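You operate a simulated robot arm through the tools that you are given. There is no shell and no other tool. Be economical: measure what you need, move in short steps, check, and stop when the job is done.

You run a simulated two-armed robot. Do the job below in one go: nothing can be reset, and whatever is moved stays where it is left.

TASK
On the side table, fold the checked cloth in half.

It is judged by the outcome, as a careful person would: the job done as asked, and still so three seconds after it is handed in. It fails if anything else is knocked over, pushed out of place, dropped, spilled or broken. Flat cloth is picked up by pressing the open fingertips on it (5 to 10 N) and closing them slowly along it; thin cloth reads only 2 to 8 mm in the jaws.

THE ROBOT
Two 6-joint arms with two-finger parallel grippers on one trunk, on a base that drives. Base frame: it is fixed to the floor where the robot stands at the start and does not move with it; the origin is under the middle of the robot, x ahead of it, y to its left, z up; the surface under the hand at the start is at about z = 76. Units: cm, rad, N and s.
The left shoulder is at the start at [8, 21.6, 149.5], the right one opposite. With the tool pointing down near the work surface each hand reaches from about 10 to 68 cm from the robot's upright axis, wherever it stands, measured 20 degrees to its own side. Places, roughly: side table [70, 50, 80]. Payload 3.43 kg a hand.
Tool frame (each hand has its own): the origin (TCP) lies between the finger pads and is the grasp point; the fingertips stand 3 cm ahead of it; z points along the fingers, y is the line along which they close. The gripper opens to 9.4 cm. The fingers are 2.8 cm wide and 1 cm thick; the gripper's body (5 by 9.6 cm) begins 5.5 cm behind the TCP.
Orientation is that of the tool frame in the base frame, as a unit quaternion [x, y, z, w]. With the fingers straight down and closing along the base's y, the tool's x points along the base's -x, its y along +y and its z along -z.

THE INTERFACE
- The arms move only by the tool send_rows. It takes "left_series", "right_series" or both (then of equal length, played together; a hand with none holds still); each is text: rows parted by semicolons, each of 7 numbers parted by spaces: the shift along the base's x, y, z in units of 20 mm (1.0 is 20 mm), then the turn, a rotation vector about the base's x, y, z in units of 8 degrees (1.0 is 8 degrees), then the finger opening in cm, from 0 to 9.4. In form: dx dy dz wx wy wz gripper; .... A call has 1 to 10 rows; each row shifts and turns the commanded pose from where the row before left it. A call with a number of a shift or a turn outside -1 to 1 is refused whole. A row lasts 0.2 s, in which the tool goes at most 5 cm and 0.15 rad; a call with a longer step from one row to the next is refused whole, and so is a gripper value outside its range. Where a pose cannot be reached the arm comes as near as it can. A force on the tool above 40 N (or 10 N above the force at the start of the call, whichever is more), or a blocked arm, ends the call early, and 0.2 s more pass. Each finger travels about 7.2 cm/s and halts on what it meets, pressing with about 25 N; the grip force reading is that of the motor and also rises with nothing between the fingers. The clock runs only during rows and for 0.2 s after the last one: add rows that do not move to give the fingers time. It gives the time, the measured TCP pose, the force on the tool (base axes), the opening and the grip force at its end, in the units of the frame above (readings bear some noise), with the torque about the TCP (base axes, N m) and any sound that the robot's microphone picked up.
- Cameras (640 x 400 px; columns grow to the right, rows downward): "scene" is now at [9, 0.52, 163.46]; the picture's right is [-0.15, -0.99, 0.00], its down [-0.91, 0.14, -0.39] and it looks along [0.38, -0.06, -0.92] (base axes); focal length 272 px, centre (320, 200). "left" rides on the left gripper at [7.6, -1.4, -10.3] in its tool frame; the picture's right is [0.18, 0.98, 0.00], its down [-0.75, 0.14, -0.64] and it looks along [-0.63, 0.12, 0.77] (tool axes); focal length 243 px, centre (320, 200). "right" rides on the right gripper at [7.6, 1.4, -10.3] in its tool frame; the picture's right is [-0.18, 0.98, 0.00], its down [-0.75, -0.14, -0.64] and it looks along [-0.63, -0.12, 0.77] (tool axes); focal length 243 px, centre (320, 200). There is no depth. A picture from a camera that has moved, and an enlarged one, comes with that camera's place and axes in the base frame and with its lens. The place of the scene camera against the robot may be out by one fixed shift of up to 2.5 cm in any direction.
- camera(camera): a new picture of that camera. No time passes.
- raise_lower(by): slides the trunk up (or, below 0, down) by that many cm; the arms and the scene camera ride with it, the base frame stays. It gives what a move gives, with no picture.
- base_move(legs): drives the robot by 1 to 6 legs, each [ahead, left, turn to the left] in cm, cm and rad, along the robot's own axes; the way and the turn of a leg run together, so that a leg with both is an arc; at most 150 cm and 3.142 rad a leg. The arms and the cameras ride along, it lands a little off, and it stops where it bumps. It gives what a move gives.
- aim_head(pan, tilt): turns the head with the scene camera to pan (to the left, within 1.501 rad either way) and tilt (down, from -0.506 to 1.204), counted from straight ahead of the robot. It gives what a move gives.
- zoom(camera, box): a new picture of the part [left, top, right, bottom] of that camera's present view, enlarged. No time passes.
- finish_job(): hands the job in; it is judged then, once.

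Go step by step. Nothing tells you exact positions but the pictures and the camera data: compare them with the known pose of the tool, close in by small moves and look again before you grip or let go. The budget is 120 turns and 100 pictures, counting those below and the enlarged ones. Unless the task says otherwise, let go and move clear before handing in, and close with one line.

The tools are called after "Emit:" as a command line: name --argument value ..., lists and objects as JSON in quotes. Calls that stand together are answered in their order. send_rows: Moves the arms, as the interface text tells. Its arguments: {"type":"object","properties":{"left_series":{"type":"string"},"right_series":{"type":"string"}},"required":[]} The other tools are called the same way: raise_lower (by) slides the trunk up or down; base_move (legs) drives the base; aim_head (pan, tilt) turns the head that bears the scene camera; camera (camera) takes a picture; zoom (camera, box) takes an enlarged picture of a part of a camera's view; finish_job () hands the job in.

At the start:

```text
t: 0.0
left_position: [51.25, 18.5, 91.36]
left_tool_rot: [0.0, 1.0, 0.0, 0.0]
left_ft_force: [-0.2, 0.7, 0.2]
left_moment: [0.01, -0.01, 0.01]
left_finger_gap: 9.37
left_grasp_force: 0.0
right_position: [43.28, -15.58, 87.36]
right_tool_rot: [-0.001, 1.0, 0.0, 0.0]
right_ft_force: [-0.6, -0.2, 0.3]
right_moment: [-0.02, 0.05, -0.02]
right_finger_gap: 9.38
right_grasp_force: 0.1
trunk travel left (down, up): [-72.5, 11.5]
robot x, y, heading: [0.15, 0.68, 0.002]
head pan, tilt: [-0.15, 1.175]
```

scene: 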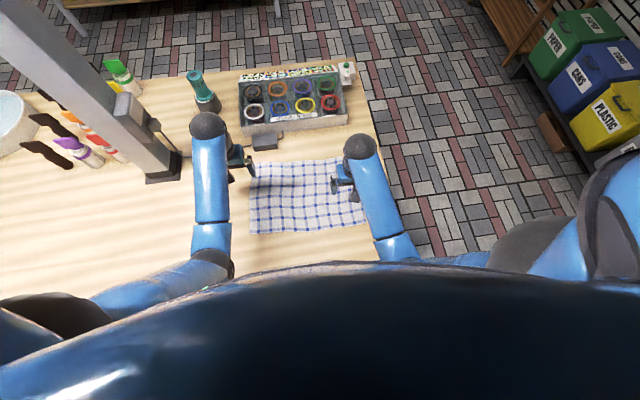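
right: 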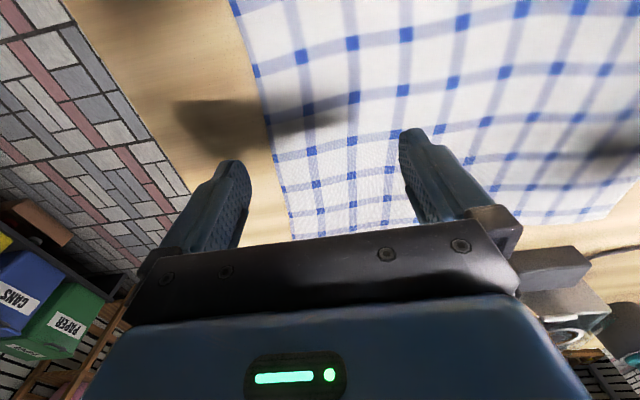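
left: 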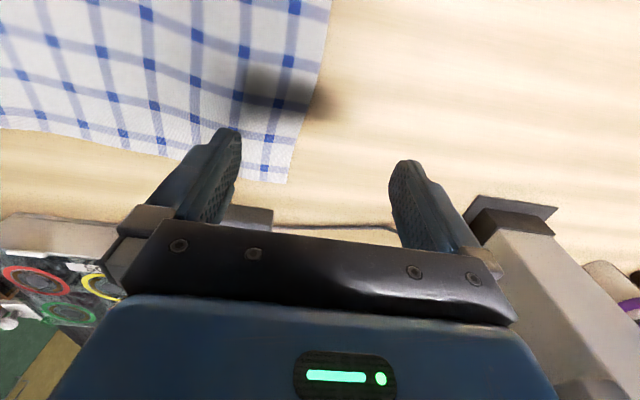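

I see the blue-checked cloth lying on the table in front of me, roughly x 35–62, y −17 to 19, with the tray and a grey box beyond its far edge. I'll zoom in for its corners.

Emit:
zoom --camera "scene" --box '[200, 110, 420, 260]'

Emit:
send_rows --left_series "0 1 1 0 0 0 9.4;0 1 1 0 0 0 9.4;0 1 1 0 0 0 9.4;0 1 1 0 0 0 9.4;0 1 0 0 0 0 9.4" --right_series "0 -1 1 0 0 0 9.4;0 -1 1 0 0 0 9.4;0 -1 1 0 0 0 9.4;0 -1 1 0 0 0 9.4;0 -1 0 0 0 0 9.4"

Emit:
camera --camera "scene"

Emit:
camera --camera "left"

Emit:
camera --camera "right"

```text
2.67 times, centred on (310, 185) of scene
camera zoom: at [9.0, 0.52, 163.46], right [-0.15, -0.99, 0.0], down [-0.91, 0.14, -0.39], along [0.38, -0.06, -0.92], focal length 726 px, centre (347, 240)
```

zoom: 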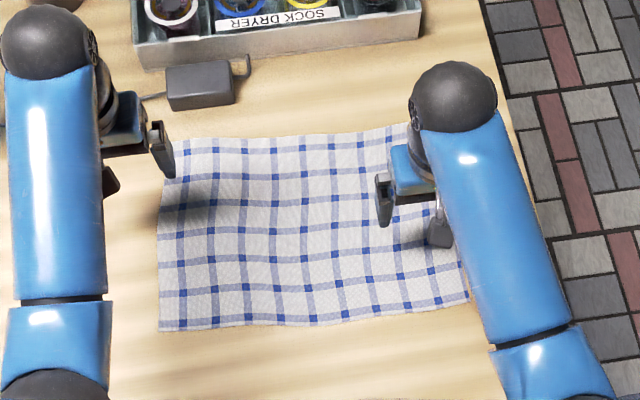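

```text
t: 1.2
left_position: [52.85, 28.64, 95.83]
left_tool_rot: [0.0, 1.0, 0.0, 0.0]
left_ft_force: [-0.3, 0.1, 0.6]
left_moment: [-0.02, 0.0, -0.02]
left_finger_gap: 9.41
left_grasp_force: 0.0
left hand out of reach, approached as far as the arm can: row 2, 3, 4
right_position: [43.53, -25.86, 93.11]
right_tool_rot: [0.0, 1.0, 0.0, 0.002]
right_ft_force: [0.5, -0.1, 0.1]
right_moment: [-0.01, 0.01, -0.03]
right_finger_gap: 9.42
right_grasp_force: 0.0
right hand out of reach, approached as far as the arm can: row 3, 4
trunk travel left (down, up): [-72.5, 11.5]
robot x, y, heading: [-0.07, 0.05, 0.0]
head pan, tilt: [-0.15, 1.175]
```

```text
95 pictures are left
camera scene: at [8.99, 0.53, 163.46], right [-0.15, -0.99, 0.0], down [-0.91, 0.14, -0.39], along [0.38, -0.06, -0.92], focal length 272 px, centre (320, 200)
```

scene: 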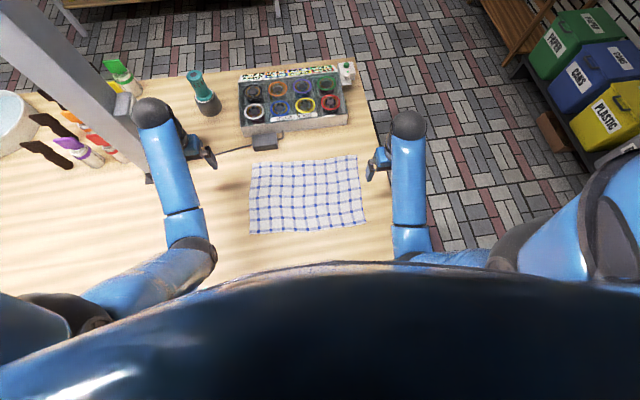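

```text
94 pictures are left
camera left: at [45.22, 27.27, 105.87], right [-0.18, 0.98, 0.0], down [0.75, 0.14, 0.64], along [0.63, 0.12, -0.77], focal length 243 px, centre (320, 200)
```

left: 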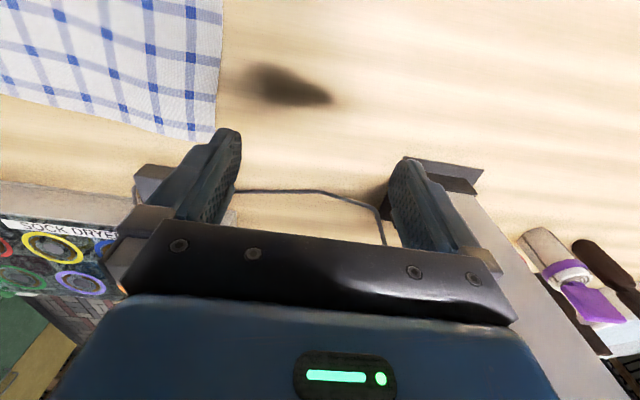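

```text
93 pictures are left
camera right: at [35.9, -24.53, 103.29], right [0.18, 0.98, 0.0], down [0.75, -0.14, 0.64], along [0.63, -0.12, -0.77], focal length 243 px, centre (320, 200)
```

right: 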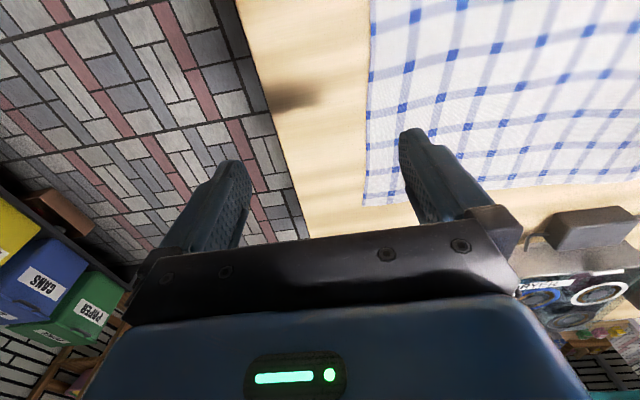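

The cloth is about 39 × 27 cm, with far corners near (62.4, 16) and (60.5, −22.9), so I will fold the far edge onto the near edge using both hands. Next I hover above the two far corners.

Emit:
send_rows --left_series ".425 -.885 -.545 0 0 0 4;.425 -.885 -.545 0 0 0 4;.425 -.885 -.545 0 0 0 4;.425 -.885 -.545 0 0 0 4;.425 -.885 -.545 0 0 0 4;.425 -.885 -.545 0 0 0 4;.425 -.885 -.545 0 0 0 4;.425 -.885 -.545 0 0 0 4;.425 -.885 -.545 0 0 0 4;0 0 0 0 0 0 4" --right_series ".86 .35 -.39 0 0 0 4;.86 .35 -.39 0 0 0 4;.86 .35 -.39 0 0 0 4;.86 .35 -.39 0 0 0 4;.86 .35 -.39 0 0 0 4;.86 .35 -.39 0 0 0 4;.86 .35 -.39 0 0 0 4;.86 .35 -.39 0 0 0 4;.86 .35 -.39 0 0 0 4;0 0 0 0 0 0 4"

Emit:
camera --camera "left"

Emit:
camera --camera "right"

```text
t: 3.4
left_position: [60.38, 12.64, 86.03]
left_tool_rot: [0.0, 1.0, 0.0, 0.0]
left_ft_force: [0.1, -0.1, 0.0]
left_moment: [0.0, 0.02, 0.03]
left_finger_gap: 4.04
left_grasp_force: 0.1
right_position: [58.89, -19.22, 85.91]
right_tool_rot: [0.0, 1.0, 0.0, 0.0]
right_ft_force: [-0.9, 1.1, 0.2]
right_moment: [-0.02, -0.03, -0.01]
right_finger_gap: 4.0
right_grasp_force: 0.0
trunk travel left (down, up): [-72.5, 11.5]
robot x, y, heading: [-0.22, -0.13, -0.0]
head pan, tilt: [-0.15, 1.175]
```

```text
92 pictures are left
camera left: at [52.8, 11.21, 96.05], right [-0.18, 0.98, 0.0], down [0.75, 0.14, 0.64], along [0.63, 0.12, -0.77], focal length 243 px, centre (320, 200)
```

left: 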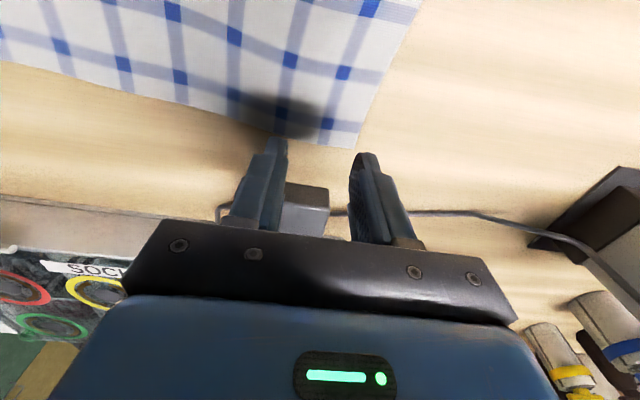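

```text
91 pictures are left
camera right: at [51.27, -17.83, 96.16], right [0.18, 0.98, 0.0], down [0.75, -0.14, 0.64], along [0.63, -0.12, -0.77], focal length 243 px, centre (320, 200)
```

right: 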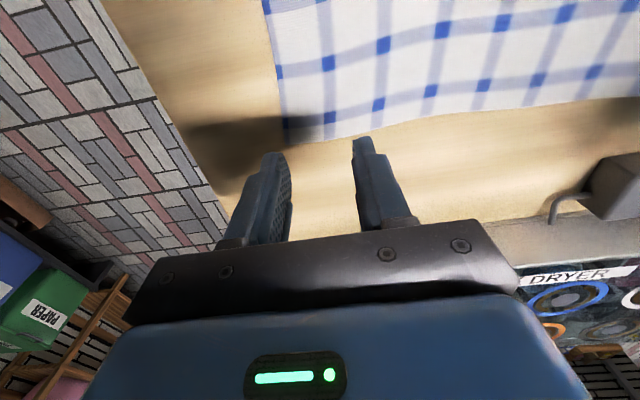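

Corners confirmed at about (62.6, 16.3) and (60.8, −22.9), so the hands sit well over them. I lower until close to contact.

Emit:
send_rows --left_series "0 0 -.8 0 0 0 4;0 0 -.8 0 0 0 4;0 0 -.8 0 0 0 4;0 0 -.75 0 0 0 4;0 0 0 0 0 0 4;0 0 -.1 0 0 0 4;0 0 -.1 0 0 0 4" --right_series "0 0 -.8 0 0 0 4;0 0 -.8 0 0 0 4;0 0 -.8 0 0 0 4;0 0 -.75 0 0 0 4;0 0 0 0 0 0 4;0 0 -.1 0 0 0 4;0 0 -.1 0 0 0 4"

```text
t: 5.0
left_position: [60.49, 12.77, 79.28]
left_tool_rot: [0.0, 1.0, 0.001, 0.0]
left_ft_force: [0.5, 0.2, -0.4]
left_moment: [0.0, -0.05, 0.02]
left_finger_gap: 3.99
left_grasp_force: 0.1
right_position: [59.13, -19.41, 79.4]
right_tool_rot: [0.0, 1.0, 0.0, -0.001]
right_ft_force: [-0.3, 0.1, 0.3]
right_moment: [0.01, 0.04, 0.0]
right_finger_gap: 4.01
right_grasp_force: 0.0
trunk travel left (down, up): [-72.5, 11.5]
robot x, y, heading: [-0.1, 0.29, 0.0]
head pan, tilt: [-0.15, 1.175]
```

Just above the table, no contact force yet. I creep down 2–3 mm more.

Emit:
send_rows --left_series "0 0 -.1 0 0 0 4;0 0 -.05 0 0 0 4;0 0 0 0 0 0 4" --right_series "0 0 -.1 0 0 0 4;0 0 -.1 0 0 0 4;0 0 0 0 0 0 4"

```text
t: 5.8
left_position: [60.43, 12.74, 79.2]
left_tool_rot: [-0.001, 1.0, -0.001, 0.002]
left_ft_force: [0.0, 0.7, 9.4]
left_moment: [0.22, 0.02, -0.03]
left_finger_gap: 4.01
left_grasp_force: 0.3
right_position: [59.27, -19.34, 79.11]
right_tool_rot: [0.0, 1.0, 0.0, 0.002]
right_ft_force: [0.5, -0.5, 4.2]
right_moment: [-0.08, -0.07, 0.03]
right_finger_gap: 4.02
right_grasp_force: 0.2
trunk travel left (down, up): [-72.5, 11.5]
robot x, y, heading: [0.29, -0.24, -0.001]
head pan, tilt: [-0.15, 1.175]
```

Left presses at 9 N and right at 4 N, so I nudge the right hand down and close both slowly.

Emit:
send_rows --left_series "0 0 0 0 0 0 4;0 0 0 0 0 0 3.6;0 0 0 0 0 0 3.2;0 0 0 0 0 0 2.8;0 0 0 0 0 0 2.4;0 0 0 0 0 0 2.0;0 0 0 0 0 0 1.6;0 0 0 0 0 0 1.2;0 0 0 0 0 0 .8;0 0 0 0 0 0 .4" --right_series "0 0 -.03 0 0 0 4;0 0 0 0 0 0 3.6;0 0 0 0 0 0 3.2;0 0 0 0 0 0 2.8;0 0 0 0 0 0 2.4;0 0 0 0 0 0 2.0;0 0 0 0 0 0 1.6;0 0 0 0 0 0 1.2;0 0 0 0 0 0 .8;0 0 0 0 0 0 .4"

Emit:
send_rows --left_series "0 0 0 0 0 0 0;0 0 0 0 0 0 0" --right_series "0 0 0 0 0 0 0;0 0 0 0 0 0 0"

Emit:
camera --camera "left"

Emit:
camera --camera "right"

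```text
t: 8.0
left_position: [60.18, 12.79, 79.21]
left_tool_rot: [0.0, 1.0, -0.001, 0.002]
left_ft_force: [0.7, -2.1, 14.0]
left_moment: [0.04, 0.02, 0.0]
left_finger_gap: 0.46
left_grasp_force: 0.0
right_position: [58.96, -19.51, 79.09]
right_tool_rot: [-0.001, 1.0, 0.0, 0.002]
right_ft_force: [0.3, 3.4, 12.9]
right_moment: [0.07, -0.01, -0.02]
right_finger_gap: 0.45
right_grasp_force: 0.4
trunk travel left (down, up): [-72.5, 11.5]
robot x, y, heading: [0.31, -0.07, 0.002]
head pan, tilt: [-0.15, 1.175]
```

```text
t: 8.6
left_position: [60.3, 12.84, 79.16]
left_tool_rot: [0.0, 1.0, 0.0, 0.001]
left_ft_force: [-0.8, -2.5, 14.1]
left_moment: [0.04, 0.0, 0.0]
left_finger_gap: 0.21
left_grasp_force: 24.8
right_position: [58.99, -19.44, 78.93]
right_tool_rot: [0.0, 1.0, -0.001, 0.002]
right_ft_force: [0.6, 5.3, 11.6]
right_moment: [0.15, -0.05, -0.02]
right_finger_gap: 0.24
right_grasp_force: 25.0
trunk travel left (down, up): [-72.5, 11.5]
robot x, y, heading: [-0.36, 0.24, -0.001]
head pan, tilt: [-0.15, 1.175]
```

```text
90 pictures are left
camera left: at [52.58, 11.36, 89.21], right [-0.18, 0.98, 0.0], down [0.75, 0.14, 0.64], along [0.63, 0.12, -0.77], focal length 243 px, centre (320, 200)
```

left: 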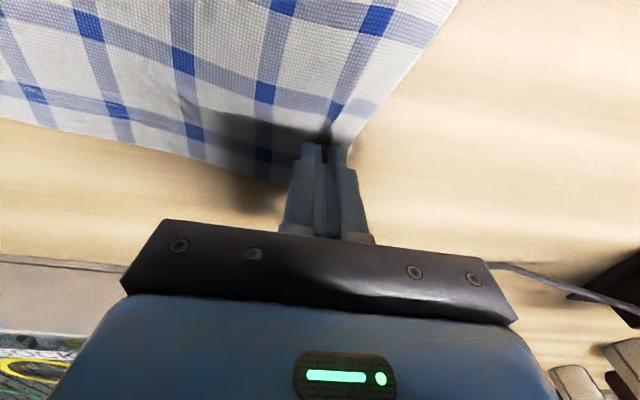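

```text
89 pictures are left
camera right: at [51.2, -17.99, 89.36], right [0.18, 0.98, 0.0], down [0.75, -0.14, 0.64], along [0.63, -0.12, -0.76], focal length 243 px, centre (320, 200)
```

right: 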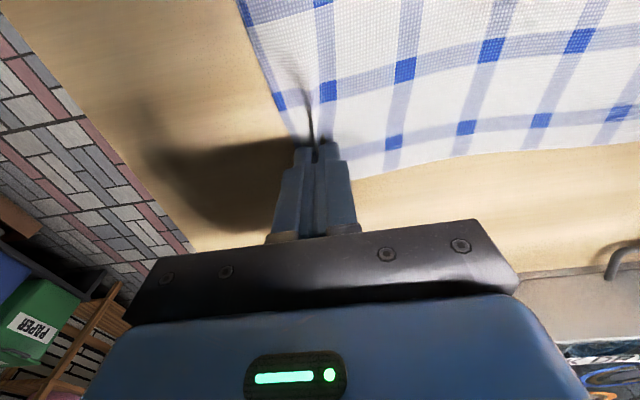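

Both hands seem to hold cloth (gaps 2.1 and 2.4 mm with a visible ridge). I lift a few cm and check.

Emit:
send_rows --left_series "0 0 .5 0 0 0 0;0 0 .5 0 0 0 0;-.3 0 .6 0 0 0 0;-.3 0 .6 0 0 0 0;0 0 0 0 0 0 0" --right_series "0 0 .5 0 0 0 0;0 0 .5 0 0 0 0;-.3 0 .6 0 0 0 0;-.3 0 .6 0 0 0 0;0 0 0 0 0 0 0"

Emit:
zoom --camera "scene" --box '[200, 110, 420, 260]'

Emit:
camera --camera "left"

Emit:
camera --camera "right"

```text
t: 9.8
left_position: [59.35, 12.69, 83.2]
left_tool_rot: [0.0, 1.0, 0.0, -0.001]
left_ft_force: [-0.7, -4.8, 0.1]
left_moment: [-0.14, 0.01, 0.01]
left_finger_gap: 0.22
left_grasp_force: 25.0
right_position: [57.78, -19.47, 83.18]
right_tool_rot: [0.0, 1.0, 0.0, 0.0]
right_ft_force: [0.5, 4.7, 0.1]
right_moment: [0.11, -0.02, -0.06]
right_finger_gap: 0.21
right_grasp_force: 25.4
trunk travel left (down, up): [-72.5, 11.5]
robot x, y, heading: [-0.34, -0.2, 0.001]
head pan, tilt: [-0.15, 1.175]
```

```text
2.67 times, centred on (310, 185) of scene
camera zoom: at [9.04, 0.52, 163.45], right [-0.15, -0.99, 0.0], down [-0.91, 0.14, -0.39], along [0.38, -0.06, -0.92], focal length 726 px, centre (347, 240)
```

zoom: 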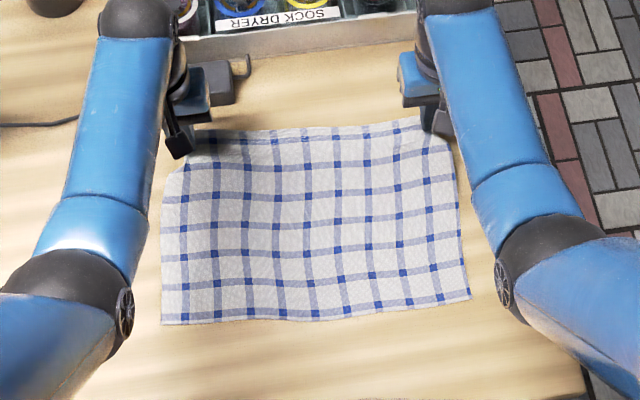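

```text
87 pictures are left
camera left: at [51.72, 11.28, 93.36], right [-0.18, 0.98, 0.0], down [0.75, 0.14, 0.64], along [0.63, 0.12, -0.77], focal length 243 px, centre (320, 200)
```

left: 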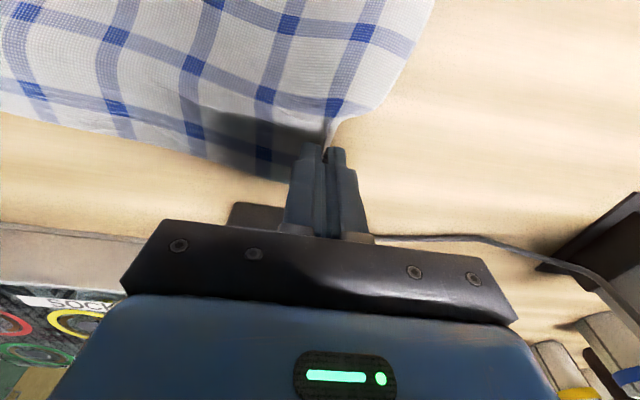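

```text
86 pictures are left
camera right: at [50.18, -18.14, 93.41], right [0.18, 0.98, 0.0], down [0.75, -0.14, 0.64], along [0.63, -0.12, -0.77], focal length 243 px, centre (320, 200)
```

right: 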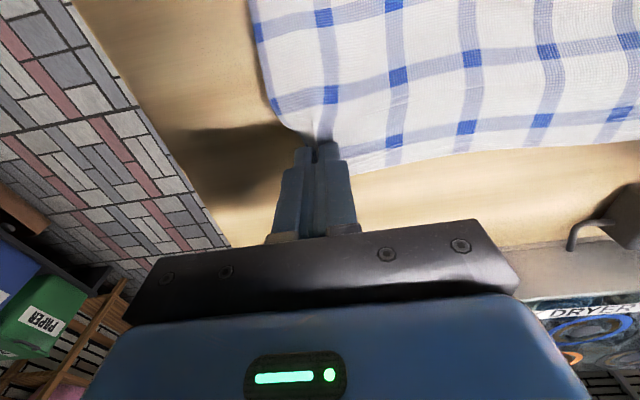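

Both corners are held, but folding toward the robot with downward hands would leave the corners curled. Folding the near edge away from me lets me tilt the fingers forward naturally. So I set these corners back down first.

Emit:
send_rows --left_series ".25 0 -.5 0 0 0 0;.25 0 -.5 0 0 0 0;0 0 -.5 0 0 0 0;0 0 -.45 0 0 0 0;0 0 -.05 0 0 0 0;0 0 0 0 0 0 1;0 0 0 0 0 0 2;0 0 0 0 0 0 3;0 0 0 0 0 0 4;0 0 0 0 0 0 4.4" --right_series ".3 0 -.5 0 0 0 0;.3 0 -.5 0 0 0 0;0 0 -.5 0 0 0 0;0 0 -.5 0 0 0 0;0 0 -.05 0 0 0 0;0 0 0 0 0 0 1;0 0 0 0 0 0 2;0 0 0 0 0 0 3;0 0 0 0 0 0 4;0 0 0 0 0 0 4.4"

Emit:
send_rows --left_series "0 0 .8 0 0 0 4.4;0 0 .8 0 0 0 4.4;0 0 .8 0 0 0 4.4;-.5 0 .8 0 0 0 4.4;-1 0 .2 0 0 0 4;-1 0 0 0 0 0 4;-1 0 0 0 0 0 4;-1 0 0 0 0 0 4;-1 .2 0 0 0 0 4;-1 .3 0 0 0 0 4" --right_series "0 0 .8 0 0 0 4.4;0 0 .8 0 0 0 4.4;0 0 .8 0 0 0 4.4;-.5 0 .8 0 0 0 4.4;-1 0 .2 0 0 0 4;-1 0 0 0 0 0 4;-1 0 0 0 0 0 4;-1 0 0 0 0 0 4;-1 .2 0 0 0 0 4;-1 .3 0 0 0 0 4"

Emit:
camera --camera "scene"

Emit:
camera --camera "left"

Emit:
camera --camera "right"

```text
t: 12.0
left_position: [60.21, 12.81, 79.4]
left_tool_rot: [-0.001, 1.0, 0.0, 0.0]
left_ft_force: [0.0, -0.5, -0.7]
left_moment: [0.02, 0.0, -0.02]
left_finger_gap: 4.4
left_grasp_force: 0.0
right_position: [59.05, -19.46, 79.21]
right_tool_rot: [0.0, 1.0, 0.0, 0.0]
right_ft_force: [1.4, 1.0, 1.5]
right_moment: [0.0, -0.01, 0.0]
right_finger_gap: 4.31
right_grasp_force: 0.0
trunk travel left (down, up): [-72.5, 11.5]
robot x, y, heading: [0.04, -0.11, 0.005]
head pan, tilt: [-0.15, 1.175]
```

```text
t: 14.2
left_position: [46.87, 14.04, 86.33]
left_tool_rot: [0.001, 1.0, 0.0, 0.001]
left_ft_force: [-0.8, 0.7, -0.2]
left_moment: [-0.06, 0.02, -0.01]
left_finger_gap: 3.99
left_grasp_force: 0.1
right_position: [45.62, -18.41, 85.93]
right_tool_rot: [0.0, 1.0, 0.0, 0.001]
right_ft_force: [0.8, 0.1, 0.4]
right_moment: [-0.03, -0.04, 0.01]
right_finger_gap: 4.0
right_grasp_force: 0.1
trunk travel left (down, up): [-72.5, 11.5]
robot x, y, heading: [-0.04, 0.06, 0.002]
head pan, tilt: [-0.15, 1.175]
```

```text
85 pictures are left
camera scene: at [8.8, 0.58, 163.47], right [-0.15, -0.99, 0.0], down [-0.91, 0.14, -0.39], along [0.38, -0.06, -0.92], focal length 272 px, centre (320, 200)
```

scene: 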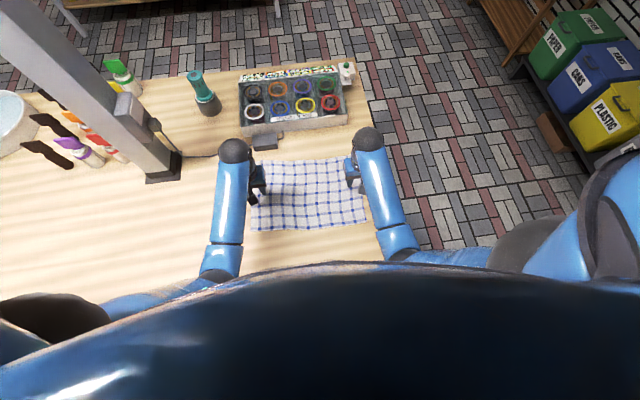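

```text
84 pictures are left
camera left: at [39.32, 12.57, 96.48], right [-0.18, 0.98, 0.0], down [0.75, 0.14, 0.64], along [0.63, 0.12, -0.77], focal length 243 px, centre (320, 200)
```

left: 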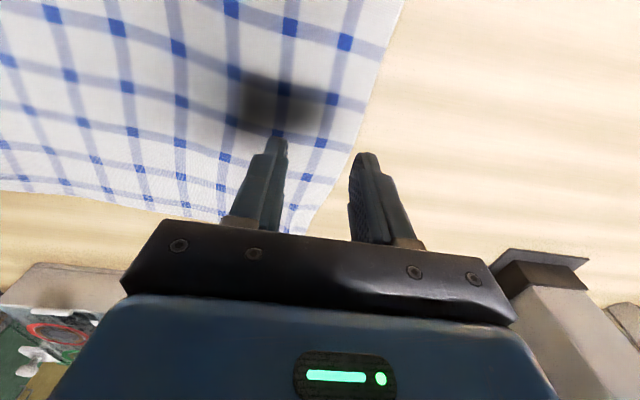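

```text
83 pictures are left
camera right: at [38.04, -17.05, 96.22], right [0.18, 0.98, 0.0], down [0.75, -0.14, 0.64], along [0.63, -0.12, -0.77], focal length 243 px, centre (320, 200)
```

right: 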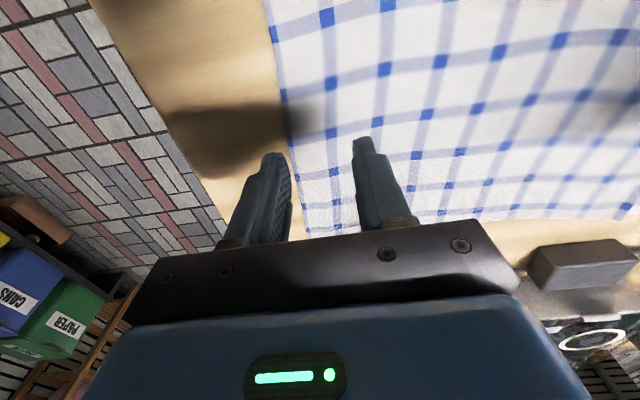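

The cloth is flat again. Moving back over the near corners for a close look.

Emit:
send_rows --left_series "-.825 .06 .33 0 0 0 4;-.825 .06 .33 0 0 0 4;-.825 .06 .33 0 0 0 4;-.825 .06 .33 0 0 0 4;-.825 .06 .33 0 0 0 4;-.825 .06 .33 0 0 0 4;0 0 0 0 0 0 4" --right_series "-.84 .1 .33 0 0 0 4;-.84 .1 .33 0 0 0 4;-.84 .1 .33 0 0 0 4;-.84 .1 .33 0 0 0 4;-.84 .1 .33 0 0 0 4;-.84 .1 .33 0 0 0 4;0 0 0 0 0 0 4"

Emit:
camera --camera "left"

Emit:
camera --camera "right"

Emit:
zoom --camera "scene" --box '[200, 110, 420, 260]'

```text
t: 15.8
left_position: [37.58, 14.58, 90.11]
left_tool_rot: [0.0, 1.0, 0.0, -0.001]
left_ft_force: [-0.1, -0.6, 0.3]
left_moment: [0.04, 0.03, 0.01]
left_finger_gap: 4.03
left_grasp_force: 0.0
right_position: [35.98, -17.15, 89.89]
right_tool_rot: [0.001, 1.0, 0.001, -0.001]
right_ft_force: [0.8, 0.0, 0.0]
right_moment: [0.0, -0.01, 0.0]
right_finger_gap: 3.99
right_grasp_force: 0.0
trunk travel left (down, up): [-72.5, 11.5]
robot x, y, heading: [0.1, -0.14, 0.003]
head pan, tilt: [-0.15, 1.175]
```

```text
82 pictures are left
camera left: at [29.94, 13.12, 100.21], right [-0.18, 0.98, 0.0], down [0.75, 0.14, 0.64], along [0.63, 0.12, -0.77], focal length 243 px, centre (320, 200)
```

left: 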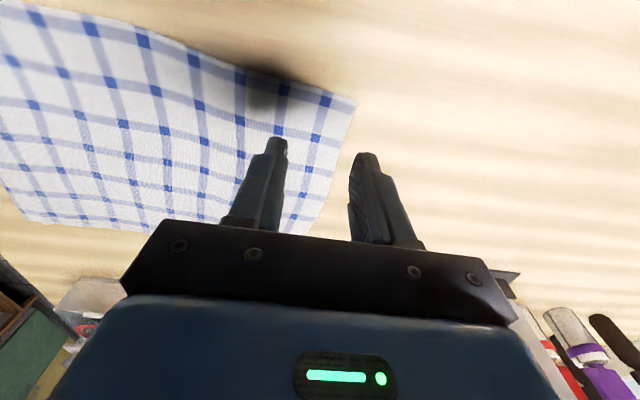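

```text
81 pictures are left
camera right: at [28.35, -15.88, 100.08], right [0.18, 0.98, 0.0], down [0.75, -0.14, 0.64], along [0.63, -0.12, -0.77], focal length 243 px, centre (320, 200)
```

right: 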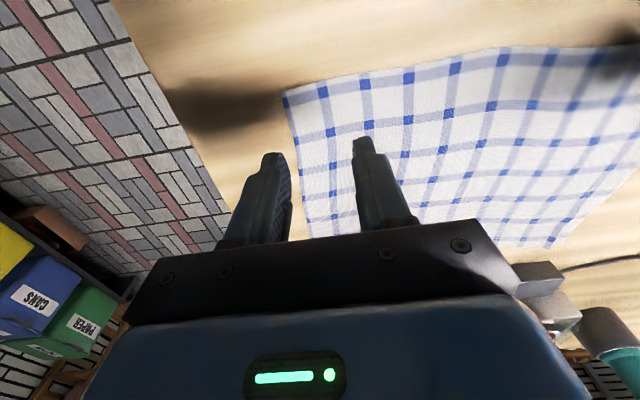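

```text
2.67 times, centred on (310, 185) of scene
camera zoom: at [9.07, 0.51, 163.45], right [-0.15, -0.99, 0.0], down [-0.91, 0.14, -0.39], along [0.38, -0.06, -0.92], focal length 726 px, centre (347, 240)
```

zoom: 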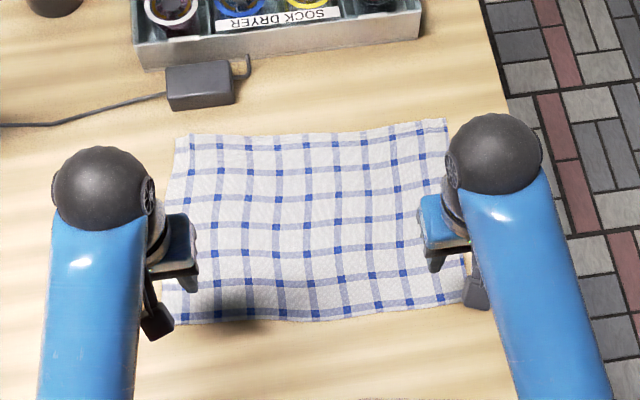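

Near corners are at about (36.8, 18.2) and (34.6, −20.4). I lower onto them, inset slightly.

Emit:
send_rows --left_series ".15 .05 -.85 0 0 0 4;.15 .05 -.85 0 0 0 4;.15 .05 -.85 0 0 0 4;0 0 -.85 0 0 0 4;0 0 -.85 0 0 0 4;0 0 -.85 0 0 0 4;0 0 -.25 0 0 0 4;0 0 0 0 0 0 4" --right_series ".1 0 -.85 0 0 0 4;.1 0 -.85 0 0 0 4;.05 0 -.85 0 0 0 4;0 0 -.85 0 0 0 4;0 0 -.85 0 0 0 4;0 0 -.85 0 0 0 4;0 0 -.22 0 0 0 4;0 0 0 0 0 0 4"

```text
t: 17.6
left_position: [38.32, 14.81, 79.45]
left_tool_rot: [0.0, 1.0, 0.0, 0.0]
left_ft_force: [-0.1, -1.0, 0.3]
left_moment: [-0.01, -0.03, 0.0]
left_finger_gap: 3.99
left_grasp_force: 0.0
right_position: [36.65, -17.29, 79.47]
right_tool_rot: [0.0, 1.0, 0.0, 0.0]
right_ft_force: [-0.2, -0.9, 0.3]
right_moment: [0.01, 0.04, 0.02]
right_finger_gap: 4.02
right_grasp_force: 0.1
trunk travel left (down, up): [-72.5, 11.5]
robot x, y, heading: [0.17, 0.01, 0.003]
head pan, tilt: [-0.15, 1.175]
```

Emit:
send_rows --left_series "0 0 -.1 0 0 0 4;0 0 -.06 0 0 0 4;0 0 0 0 0 0 4" --right_series "0 0 -.1 0 0 0 4;0 0 -.06 0 0 0 4;0 0 0 0 0 0 4"

```text
t: 18.4
left_position: [38.27, 14.81, 79.2]
left_tool_rot: [0.0, 1.0, 0.0, 0.001]
left_ft_force: [1.5, -0.3, 2.4]
left_moment: [0.03, -0.01, 0.01]
left_finger_gap: 4.0
left_grasp_force: 0.1
right_position: [36.72, -17.14, 79.22]
right_tool_rot: [0.001, 1.0, 0.0, -0.001]
right_ft_force: [-1.8, -0.5, 5.2]
right_moment: [-0.1, 0.09, -0.03]
right_finger_gap: 4.0
right_grasp_force: 0.0
trunk travel left (down, up): [-72.5, 11.5]
robot x, y, heading: [0.04, -0.2, 0.006]
head pan, tilt: [-0.15, 1.175]
```

Light contact (2 N left, 5 N right); I press a touch more and close slowly.

Emit:
send_rows --left_series "0 0 -.05 0 0 0 4;0 0 0 0 0 0 3.6;0 0 0 0 0 0 3.2;0 0 0 0 0 0 2.8;0 0 0 0 0 0 2.4;0 0 0 0 0 0 2.0;0 0 0 0 0 0 1.6;0 0 0 0 0 0 1.2;0 0 0 0 0 0 .8;0 0 0 0 0 0 .4" --right_series "0 0 -.03 0 0 0 4;0 0 0 0 0 0 3.6;0 0 0 0 0 0 3.2;0 0 0 0 0 0 2.8;0 0 0 0 0 0 2.4;0 0 0 0 0 0 2.0;0 0 0 0 0 0 1.6;0 0 0 0 0 0 1.2;0 0 0 0 0 0 .8;0 0 0 0 0 0 .4"

Emit:
send_rows --left_series "0 0 0 0 0 0 0;0 0 0 0 0 0 0;0 -.1 .5 0 0 0 0;0 -.1 .5 0 0 0 0;0 0 .5 0 0 0 0;0 0 0 0 0 0 0" --right_series "0 0 0 0 0 0 0;0 0 0 0 0 0 0;0 .1 .5 0 0 0 0;0 .1 .5 0 0 0 0;0 0 .5 0 0 0 0;0 0 0 0 0 0 0"

Emit:
zoom --camera "scene" --box '[200, 110, 420, 260]'

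Emit:
camera --camera "left"

Emit:
camera --camera "right"

```text
t: 20.6
left_position: [38.05, 14.97, 79.17]
left_tool_rot: [0.0, 1.0, 0.0, 0.001]
left_ft_force: [-0.1, -6.0, 27.7]
left_moment: [-0.16, 0.15, 0.03]
left_finger_gap: 0.7
left_grasp_force: 25.6
right_position: [36.53, -17.17, 79.16]
right_tool_rot: [-0.001, 1.0, 0.001, 0.002]
right_ft_force: [1.0, 7.8, 10.0]
right_moment: [0.22, 0.01, -0.02]
right_finger_gap: 0.76
right_grasp_force: 4.0
trunk travel left (down, up): [-72.5, 11.5]
robot x, y, heading: [-0.1, -0.07, -0.003]
head pan, tilt: [-0.15, 1.175]
```

```text
t: 22.0
left_position: [38.23, 14.45, 81.88]
left_tool_rot: [-0.001, 1.0, 0.001, 0.0]
left_ft_force: [-0.1, -1.7, 0.0]
left_moment: [-0.04, -0.01, -0.03]
left_finger_gap: 0.63
left_grasp_force: 25.3
right_position: [36.7, -16.84, 81.99]
right_tool_rot: [-0.001, 1.0, 0.0, 0.0]
right_ft_force: [-0.3, 2.5, -0.9]
right_moment: [0.06, 0.0, -0.01]
right_finger_gap: 0.24
right_grasp_force: 25.0
trunk travel left (down, up): [-72.5, 11.5]
robot x, y, heading: [0.01, 0.12, 0.001]
head pan, tilt: [-0.15, 1.175]
```

```text
2.67 times, centred on (310, 185) of scene
camera zoom: at [9.06, 0.51, 163.45], right [-0.15, -0.99, 0.0], down [-0.91, 0.14, -0.39], along [0.38, -0.06, -0.92], focal length 726 px, centre (347, 240)
```

zoom: 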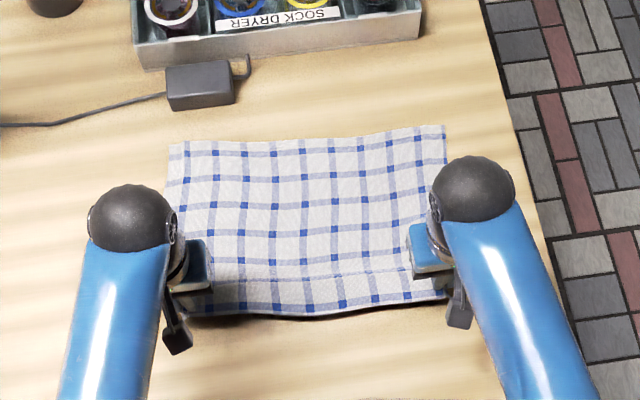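

```text
78 pictures are left
camera left: at [30.67, 13.0, 92.02], right [-0.18, 0.98, 0.0], down [0.75, 0.14, 0.64], along [0.63, 0.12, -0.77], focal length 243 px, centre (320, 200)
```

left: 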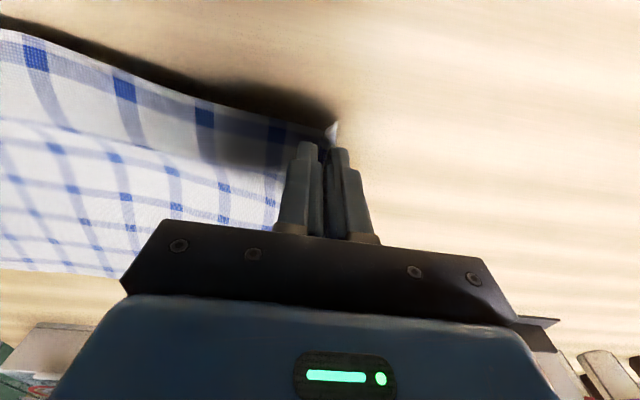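

```text
77 pictures are left
camera right: at [28.87, -15.47, 92.17], right [0.18, 0.98, 0.0], down [0.75, -0.14, 0.64], along [0.63, -0.12, -0.77], focal length 243 px, centre (320, 200)
```

right: 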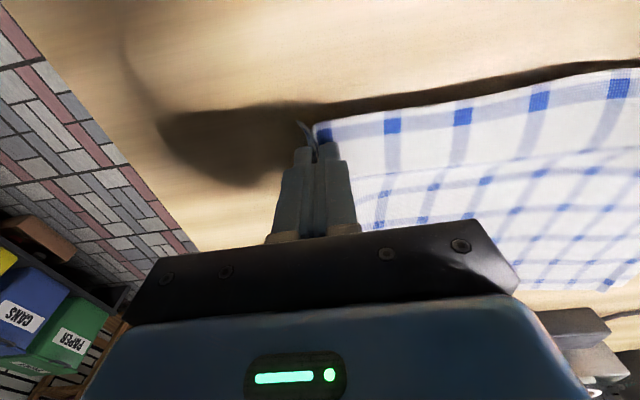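

Both near corners are held cleanly. I now carry the edge up and forward in an arc, tilting the fingers forward as I go.

Emit:
send_rows --left_series ".625 -.07 .75 0 -.625 0 0;.625 -.07 .75 0 -.625 0 0;.625 -.07 .75 0 -.625 0 0;.625 -.07 .75 0 -.625 0 0;.84 -.07 .18 0 -.42 0 0;.84 -.07 .18 0 -.42 0 0;.84 -.07 .18 0 -.42 0 0;0 0 0 0 0 0 0" --right_series ".625 -.07 .75 0 -.625 0 0;.625 -.07 .75 0 -.625 0 0;.625 -.07 .75 0 -.625 0 0;.625 -.07 .75 0 -.625 0 0;.84 -.07 .18 0 -.42 0 0;.84 -.07 .18 0 -.42 0 0;.84 -.07 .18 0 -.42 0 0;0 0 0 0 0 0 0"

Emit:
zoom --camera "scene" --box '[200, 110, 420, 260]'

Emit:
camera --camera "left"

Emit:
camera --camera "right"

```text
t: 23.8
left_position: [48.24, 13.38, 89.07]
left_tool_rot: [0.0, 0.966, 0.0, 0.259]
left_ft_force: [-0.7, -2.7, 0.1]
left_moment: [-0.05, 0.01, -0.04]
left_finger_gap: 0.62
left_grasp_force: 25.1
right_position: [46.64, -17.78, 89.17]
right_tool_rot: [0.0, 0.966, 0.0, 0.26]
right_ft_force: [-0.2, 2.5, -0.5]
right_moment: [0.07, 0.04, 0.01]
right_finger_gap: 0.22
right_grasp_force: 25.3
trunk travel left (down, up): [-72.5, 11.5]
robot x, y, heading: [0.06, -0.11, 0.002]
head pan, tilt: [-0.15, 1.175]
```

```text
2.67 times, centred on (310, 185) of scene
camera zoom: at [8.97, 0.52, 163.46], right [-0.15, -0.99, 0.0], down [-0.91, 0.14, -0.39], along [0.38, -0.06, -0.92], focal length 726 px, centre (347, 240)
```

zoom: 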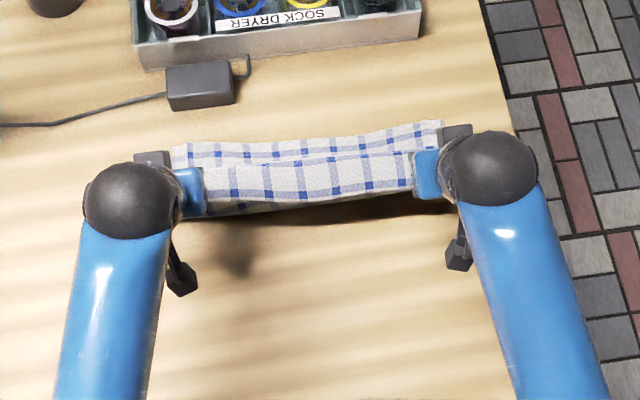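

```text
75 pictures are left
camera left: at [36.53, 11.98, 93.94], right [-0.16, 0.98, -0.09], down [0.33, 0.14, 0.93], along [0.93, 0.12, -0.35], focal length 243 px, centre (320, 200)
```

left: 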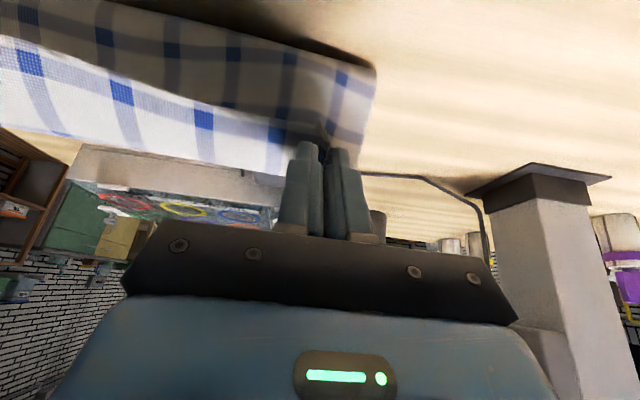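

```text
74 pictures are left
camera right: at [34.81, -16.46, 94.22], right [0.16, 0.98, 0.09], down [0.33, -0.14, 0.93], along [0.93, -0.12, -0.35], focal length 243 px, centre (320, 200)
```

right: 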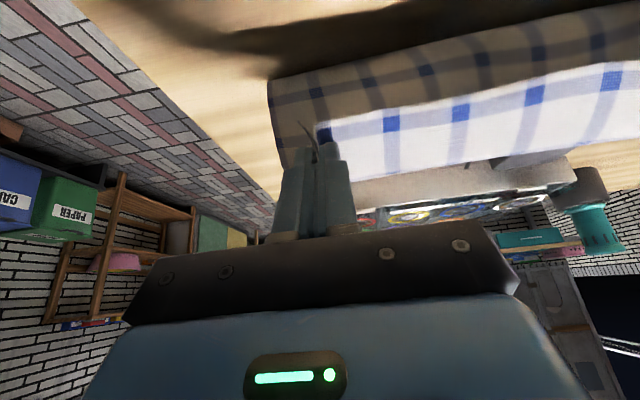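

The fold is forming nicely, but the wrist camera rides on the lower side, so I limit tilt to about 38°. Continuing the arc down toward the far edge.

Emit:
send_rows --left_series ".87 -.07 -.26 0 -.167 0 0;.87 -.07 -.26 0 -.167 0 0;.87 -.07 -.26 0 -.167 0 0;.65 -.07 -.68 0 -.167 0 0;.65 -.07 -.68 0 -.167 0 0;.65 -.07 -.68 0 -.167 0 0;0 0 0 0 0 0 0" --right_series ".85 -.07 -.26 0 -.167 0 0;.85 -.07 -.26 0 -.167 0 0;.85 -.07 -.26 0 -.167 0 0;.63 -.07 -.68 0 -.167 0 0;.63 -.07 -.68 0 -.167 0 0;.63 -.07 -.68 0 -.167 0 0;0 0 0 0 0 0 0"

Emit:
zoom --camera "scene" --box '[200, 110, 420, 260]'

Emit:
camera --camera "left"

Emit:
camera --camera "right"

```text
t: 25.4
left_position: [57.59, 12.63, 83.45]
left_tool_rot: [0.0, 0.945, 0.0, 0.327]
left_ft_force: [0.3, -1.5, 1.0]
left_moment: [-0.01, 0.0, -0.05]
left_finger_gap: 0.61
left_grasp_force: 25.0
right_position: [55.53, -18.55, 83.41]
right_tool_rot: [0.0, 0.945, 0.001, 0.327]
right_ft_force: [0.0, 0.7, 0.1]
right_moment: [0.02, -0.04, 0.06]
right_finger_gap: 0.21
right_grasp_force: 25.7
trunk travel left (down, up): [-72.5, 11.5]
robot x, y, heading: [-0.1, -0.24, -0.004]
head pan, tilt: [-0.15, 1.175]
```

```text
2.67 times, centred on (310, 185) of scene
camera zoom: at [8.97, 0.52, 163.46], right [-0.15, -0.99, 0.0], down [-0.91, 0.14, -0.39], along [0.38, -0.06, -0.92], focal length 726 px, centre (347, 240)
```

zoom: 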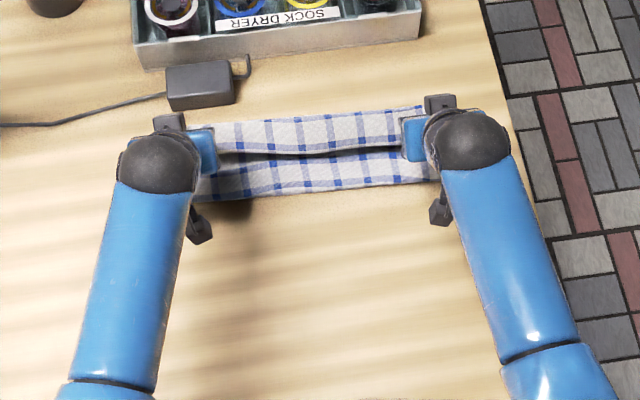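

```text
72 pictures are left
camera left: at [45.24, 11.12, 86.6], right [-0.14, 0.98, -0.11], down [0.2, 0.14, 0.97], along [0.97, 0.12, -0.21], focal length 243 px, centre (320, 200)
```

left: 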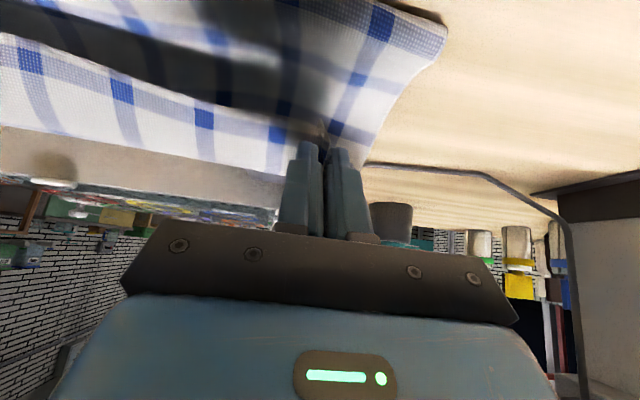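

```text
71 pictures are left
camera right: at [43.16, -17.21, 86.76], right [0.14, 0.98, 0.11], down [0.2, -0.14, 0.97], along [0.97, -0.12, -0.21], focal length 243 px, centre (320, 200)
```

right: 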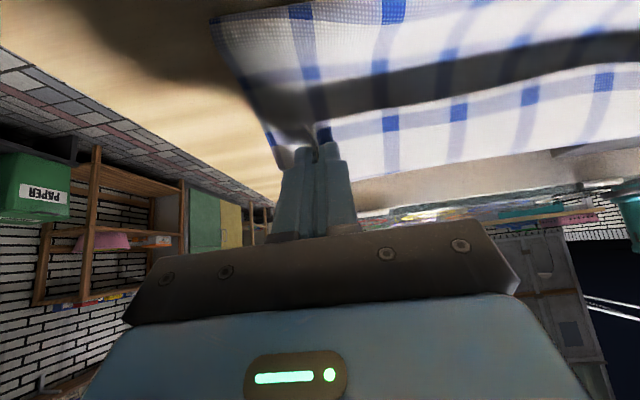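

The flap sags and the crease has crept forward to about x = 53 instead of 49.5, as I came down too high. I go back above the crease line so the cloth relaxes, then descend along a 45° line.

Emit:
send_rows --left_series "-.7 .04 .45 0 0 0 0;-.7 .04 .45 0 0 0 0;-.7 .04 .45 0 0 0 0;-.7 .04 .45 0 0 0 0;-.8 .04 .1 0 0 0 0;-.8 .04 .1 0 0 0 0;-.8 .04 .1 0 0 0 0;-.8 .04 .1 0 0 0 0;0 0 0 0 0 0 0;0 0 0 0 0 0 0" --right_series "-.7 .04 .45 0 0 0 0;-.7 .04 .45 0 0 0 0;-.7 .04 .45 0 0 0 0;-.7 .04 .45 0 0 0 0;-.8 .04 .1 0 0 0 0;-.8 .04 .1 0 0 0 0;-.8 .04 .1 0 0 0 0;-.8 .04 .1 0 0 0 0;0 0 0 0 0 0 0;0 0 0 0 0 0 0"

Emit:
zoom --camera "scene" --box '[200, 110, 420, 260]'

Emit:
camera --camera "left"

```text
t: 27.6
left_position: [45.27, 13.3, 87.7]
left_tool_rot: [0.0, 0.946, 0.0, 0.326]
left_ft_force: [-0.5, -2.4, -0.5]
left_moment: [-0.05, -0.01, -0.08]
left_finger_gap: 0.62
left_grasp_force: 24.9
right_position: [43.6, -17.97, 87.65]
right_tool_rot: [0.0, 0.945, 0.0, 0.326]
right_ft_force: [0.3, 2.4, -0.9]
right_moment: [0.03, -0.03, 0.07]
right_finger_gap: 0.23
right_grasp_force: 25.1
trunk travel left (down, up): [-72.5, 11.5]
robot x, y, heading: [0.38, 0.09, -0.004]
head pan, tilt: [-0.15, 1.175]
```

```text
2.67 times, centred on (310, 185) of scene
camera zoom: at [9.05, 0.52, 163.45], right [-0.15, -0.99, 0.0], down [-0.91, 0.14, -0.39], along [0.38, -0.06, -0.92], focal length 726 px, centre (347, 240)
```

zoom: 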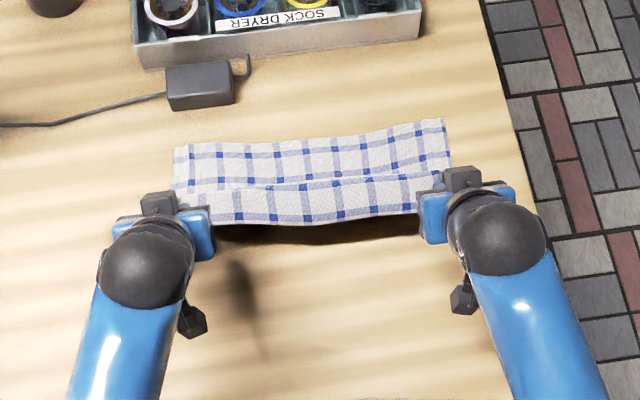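

```text
69 pictures are left
camera left: at [32.99, 11.84, 90.95], right [-0.14, 0.98, -0.11], down [0.2, 0.14, 0.97], along [0.97, 0.12, -0.21], focal length 243 px, centre (320, 200)
```

left: 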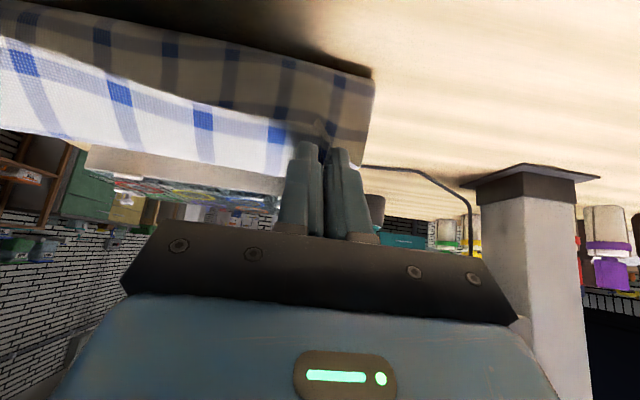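

The sheet hangs with the crease at about x = 49.7 now, as wanted. Descending along the 45° line.

Emit:
send_rows --left_series ".68 -.05 -.05 0 0 0 0;.68 -.05 -.05 0 0 0 0;.83 -.05 -.75 0 0 0 0;.83 -.05 -.75 0 0 0 0;.83 -.05 -.75 0 0 0 0;.75 -.05 -.625 0 0 0 0;.75 -.05 -.625 0 0 0 0;0 0 0 0 0 0 0" --right_series ".68 -.05 -.05 0 0 0 0;.68 -.05 -.05 0 0 0 0;.83 -.05 -.75 0 0 0 0;.83 -.05 -.75 0 0 0 0;.83 -.05 -.75 0 0 0 0;.75 -.05 -.625 0 0 0 0;.75 -.05 -.625 0 0 0 0;0 0 0 0 0 0 0"

Emit:
zoom --camera "scene" --box '[200, 110, 420, 260]'

Emit:
camera --camera "left"

Emit:
camera --camera "right"

```text
t: 29.4
left_position: [56.36, 12.42, 80.61]
left_tool_rot: [-0.001, 0.945, 0.0, 0.326]
left_ft_force: [0.2, -1.7, 0.8]
left_moment: [-0.04, 0.0, -0.04]
left_finger_gap: 0.62
left_grasp_force: 25.1
right_position: [54.16, -18.62, 80.3]
right_tool_rot: [0.0, 0.945, 0.0, 0.326]
right_ft_force: [-0.1, 1.7, -0.2]
right_moment: [-0.03, -0.01, 0.07]
right_finger_gap: 0.22
right_grasp_force: 24.5
trunk travel left (down, up): [-72.5, 11.5]
robot x, y, heading: [-0.16, 0.05, -0.002]
head pan, tilt: [-0.15, 1.175]
```

```text
2.67 times, centred on (310, 185) of scene
camera zoom: at [8.95, 0.53, 163.46], right [-0.15, -0.99, 0.0], down [-0.91, 0.14, -0.39], along [0.38, -0.06, -0.92], focal length 726 px, centre (347, 240)
```

zoom: 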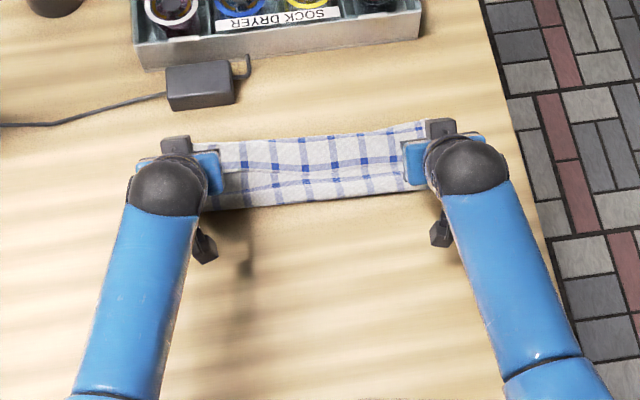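

```text
67 pictures are left
camera left: at [43.91, 11.02, 83.82], right [-0.14, 0.98, -0.11], down [0.2, 0.14, 0.97], along [0.97, 0.12, -0.21], focal length 243 px, centre (320, 200)
```

left: 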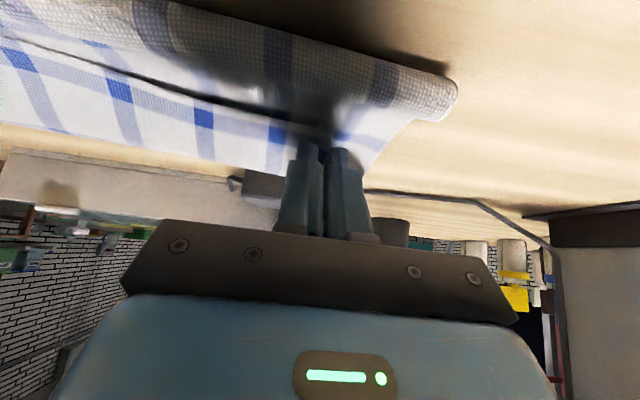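

```text
66 pictures are left
camera right: at [41.71, -17.34, 83.7], right [0.14, 0.98, 0.11], down [0.2, -0.14, 0.97], along [0.97, -0.12, -0.21], focal length 243 px, centre (320, 200)
```

right: 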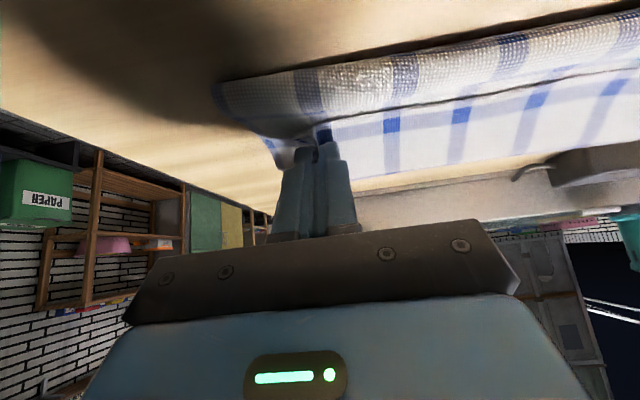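

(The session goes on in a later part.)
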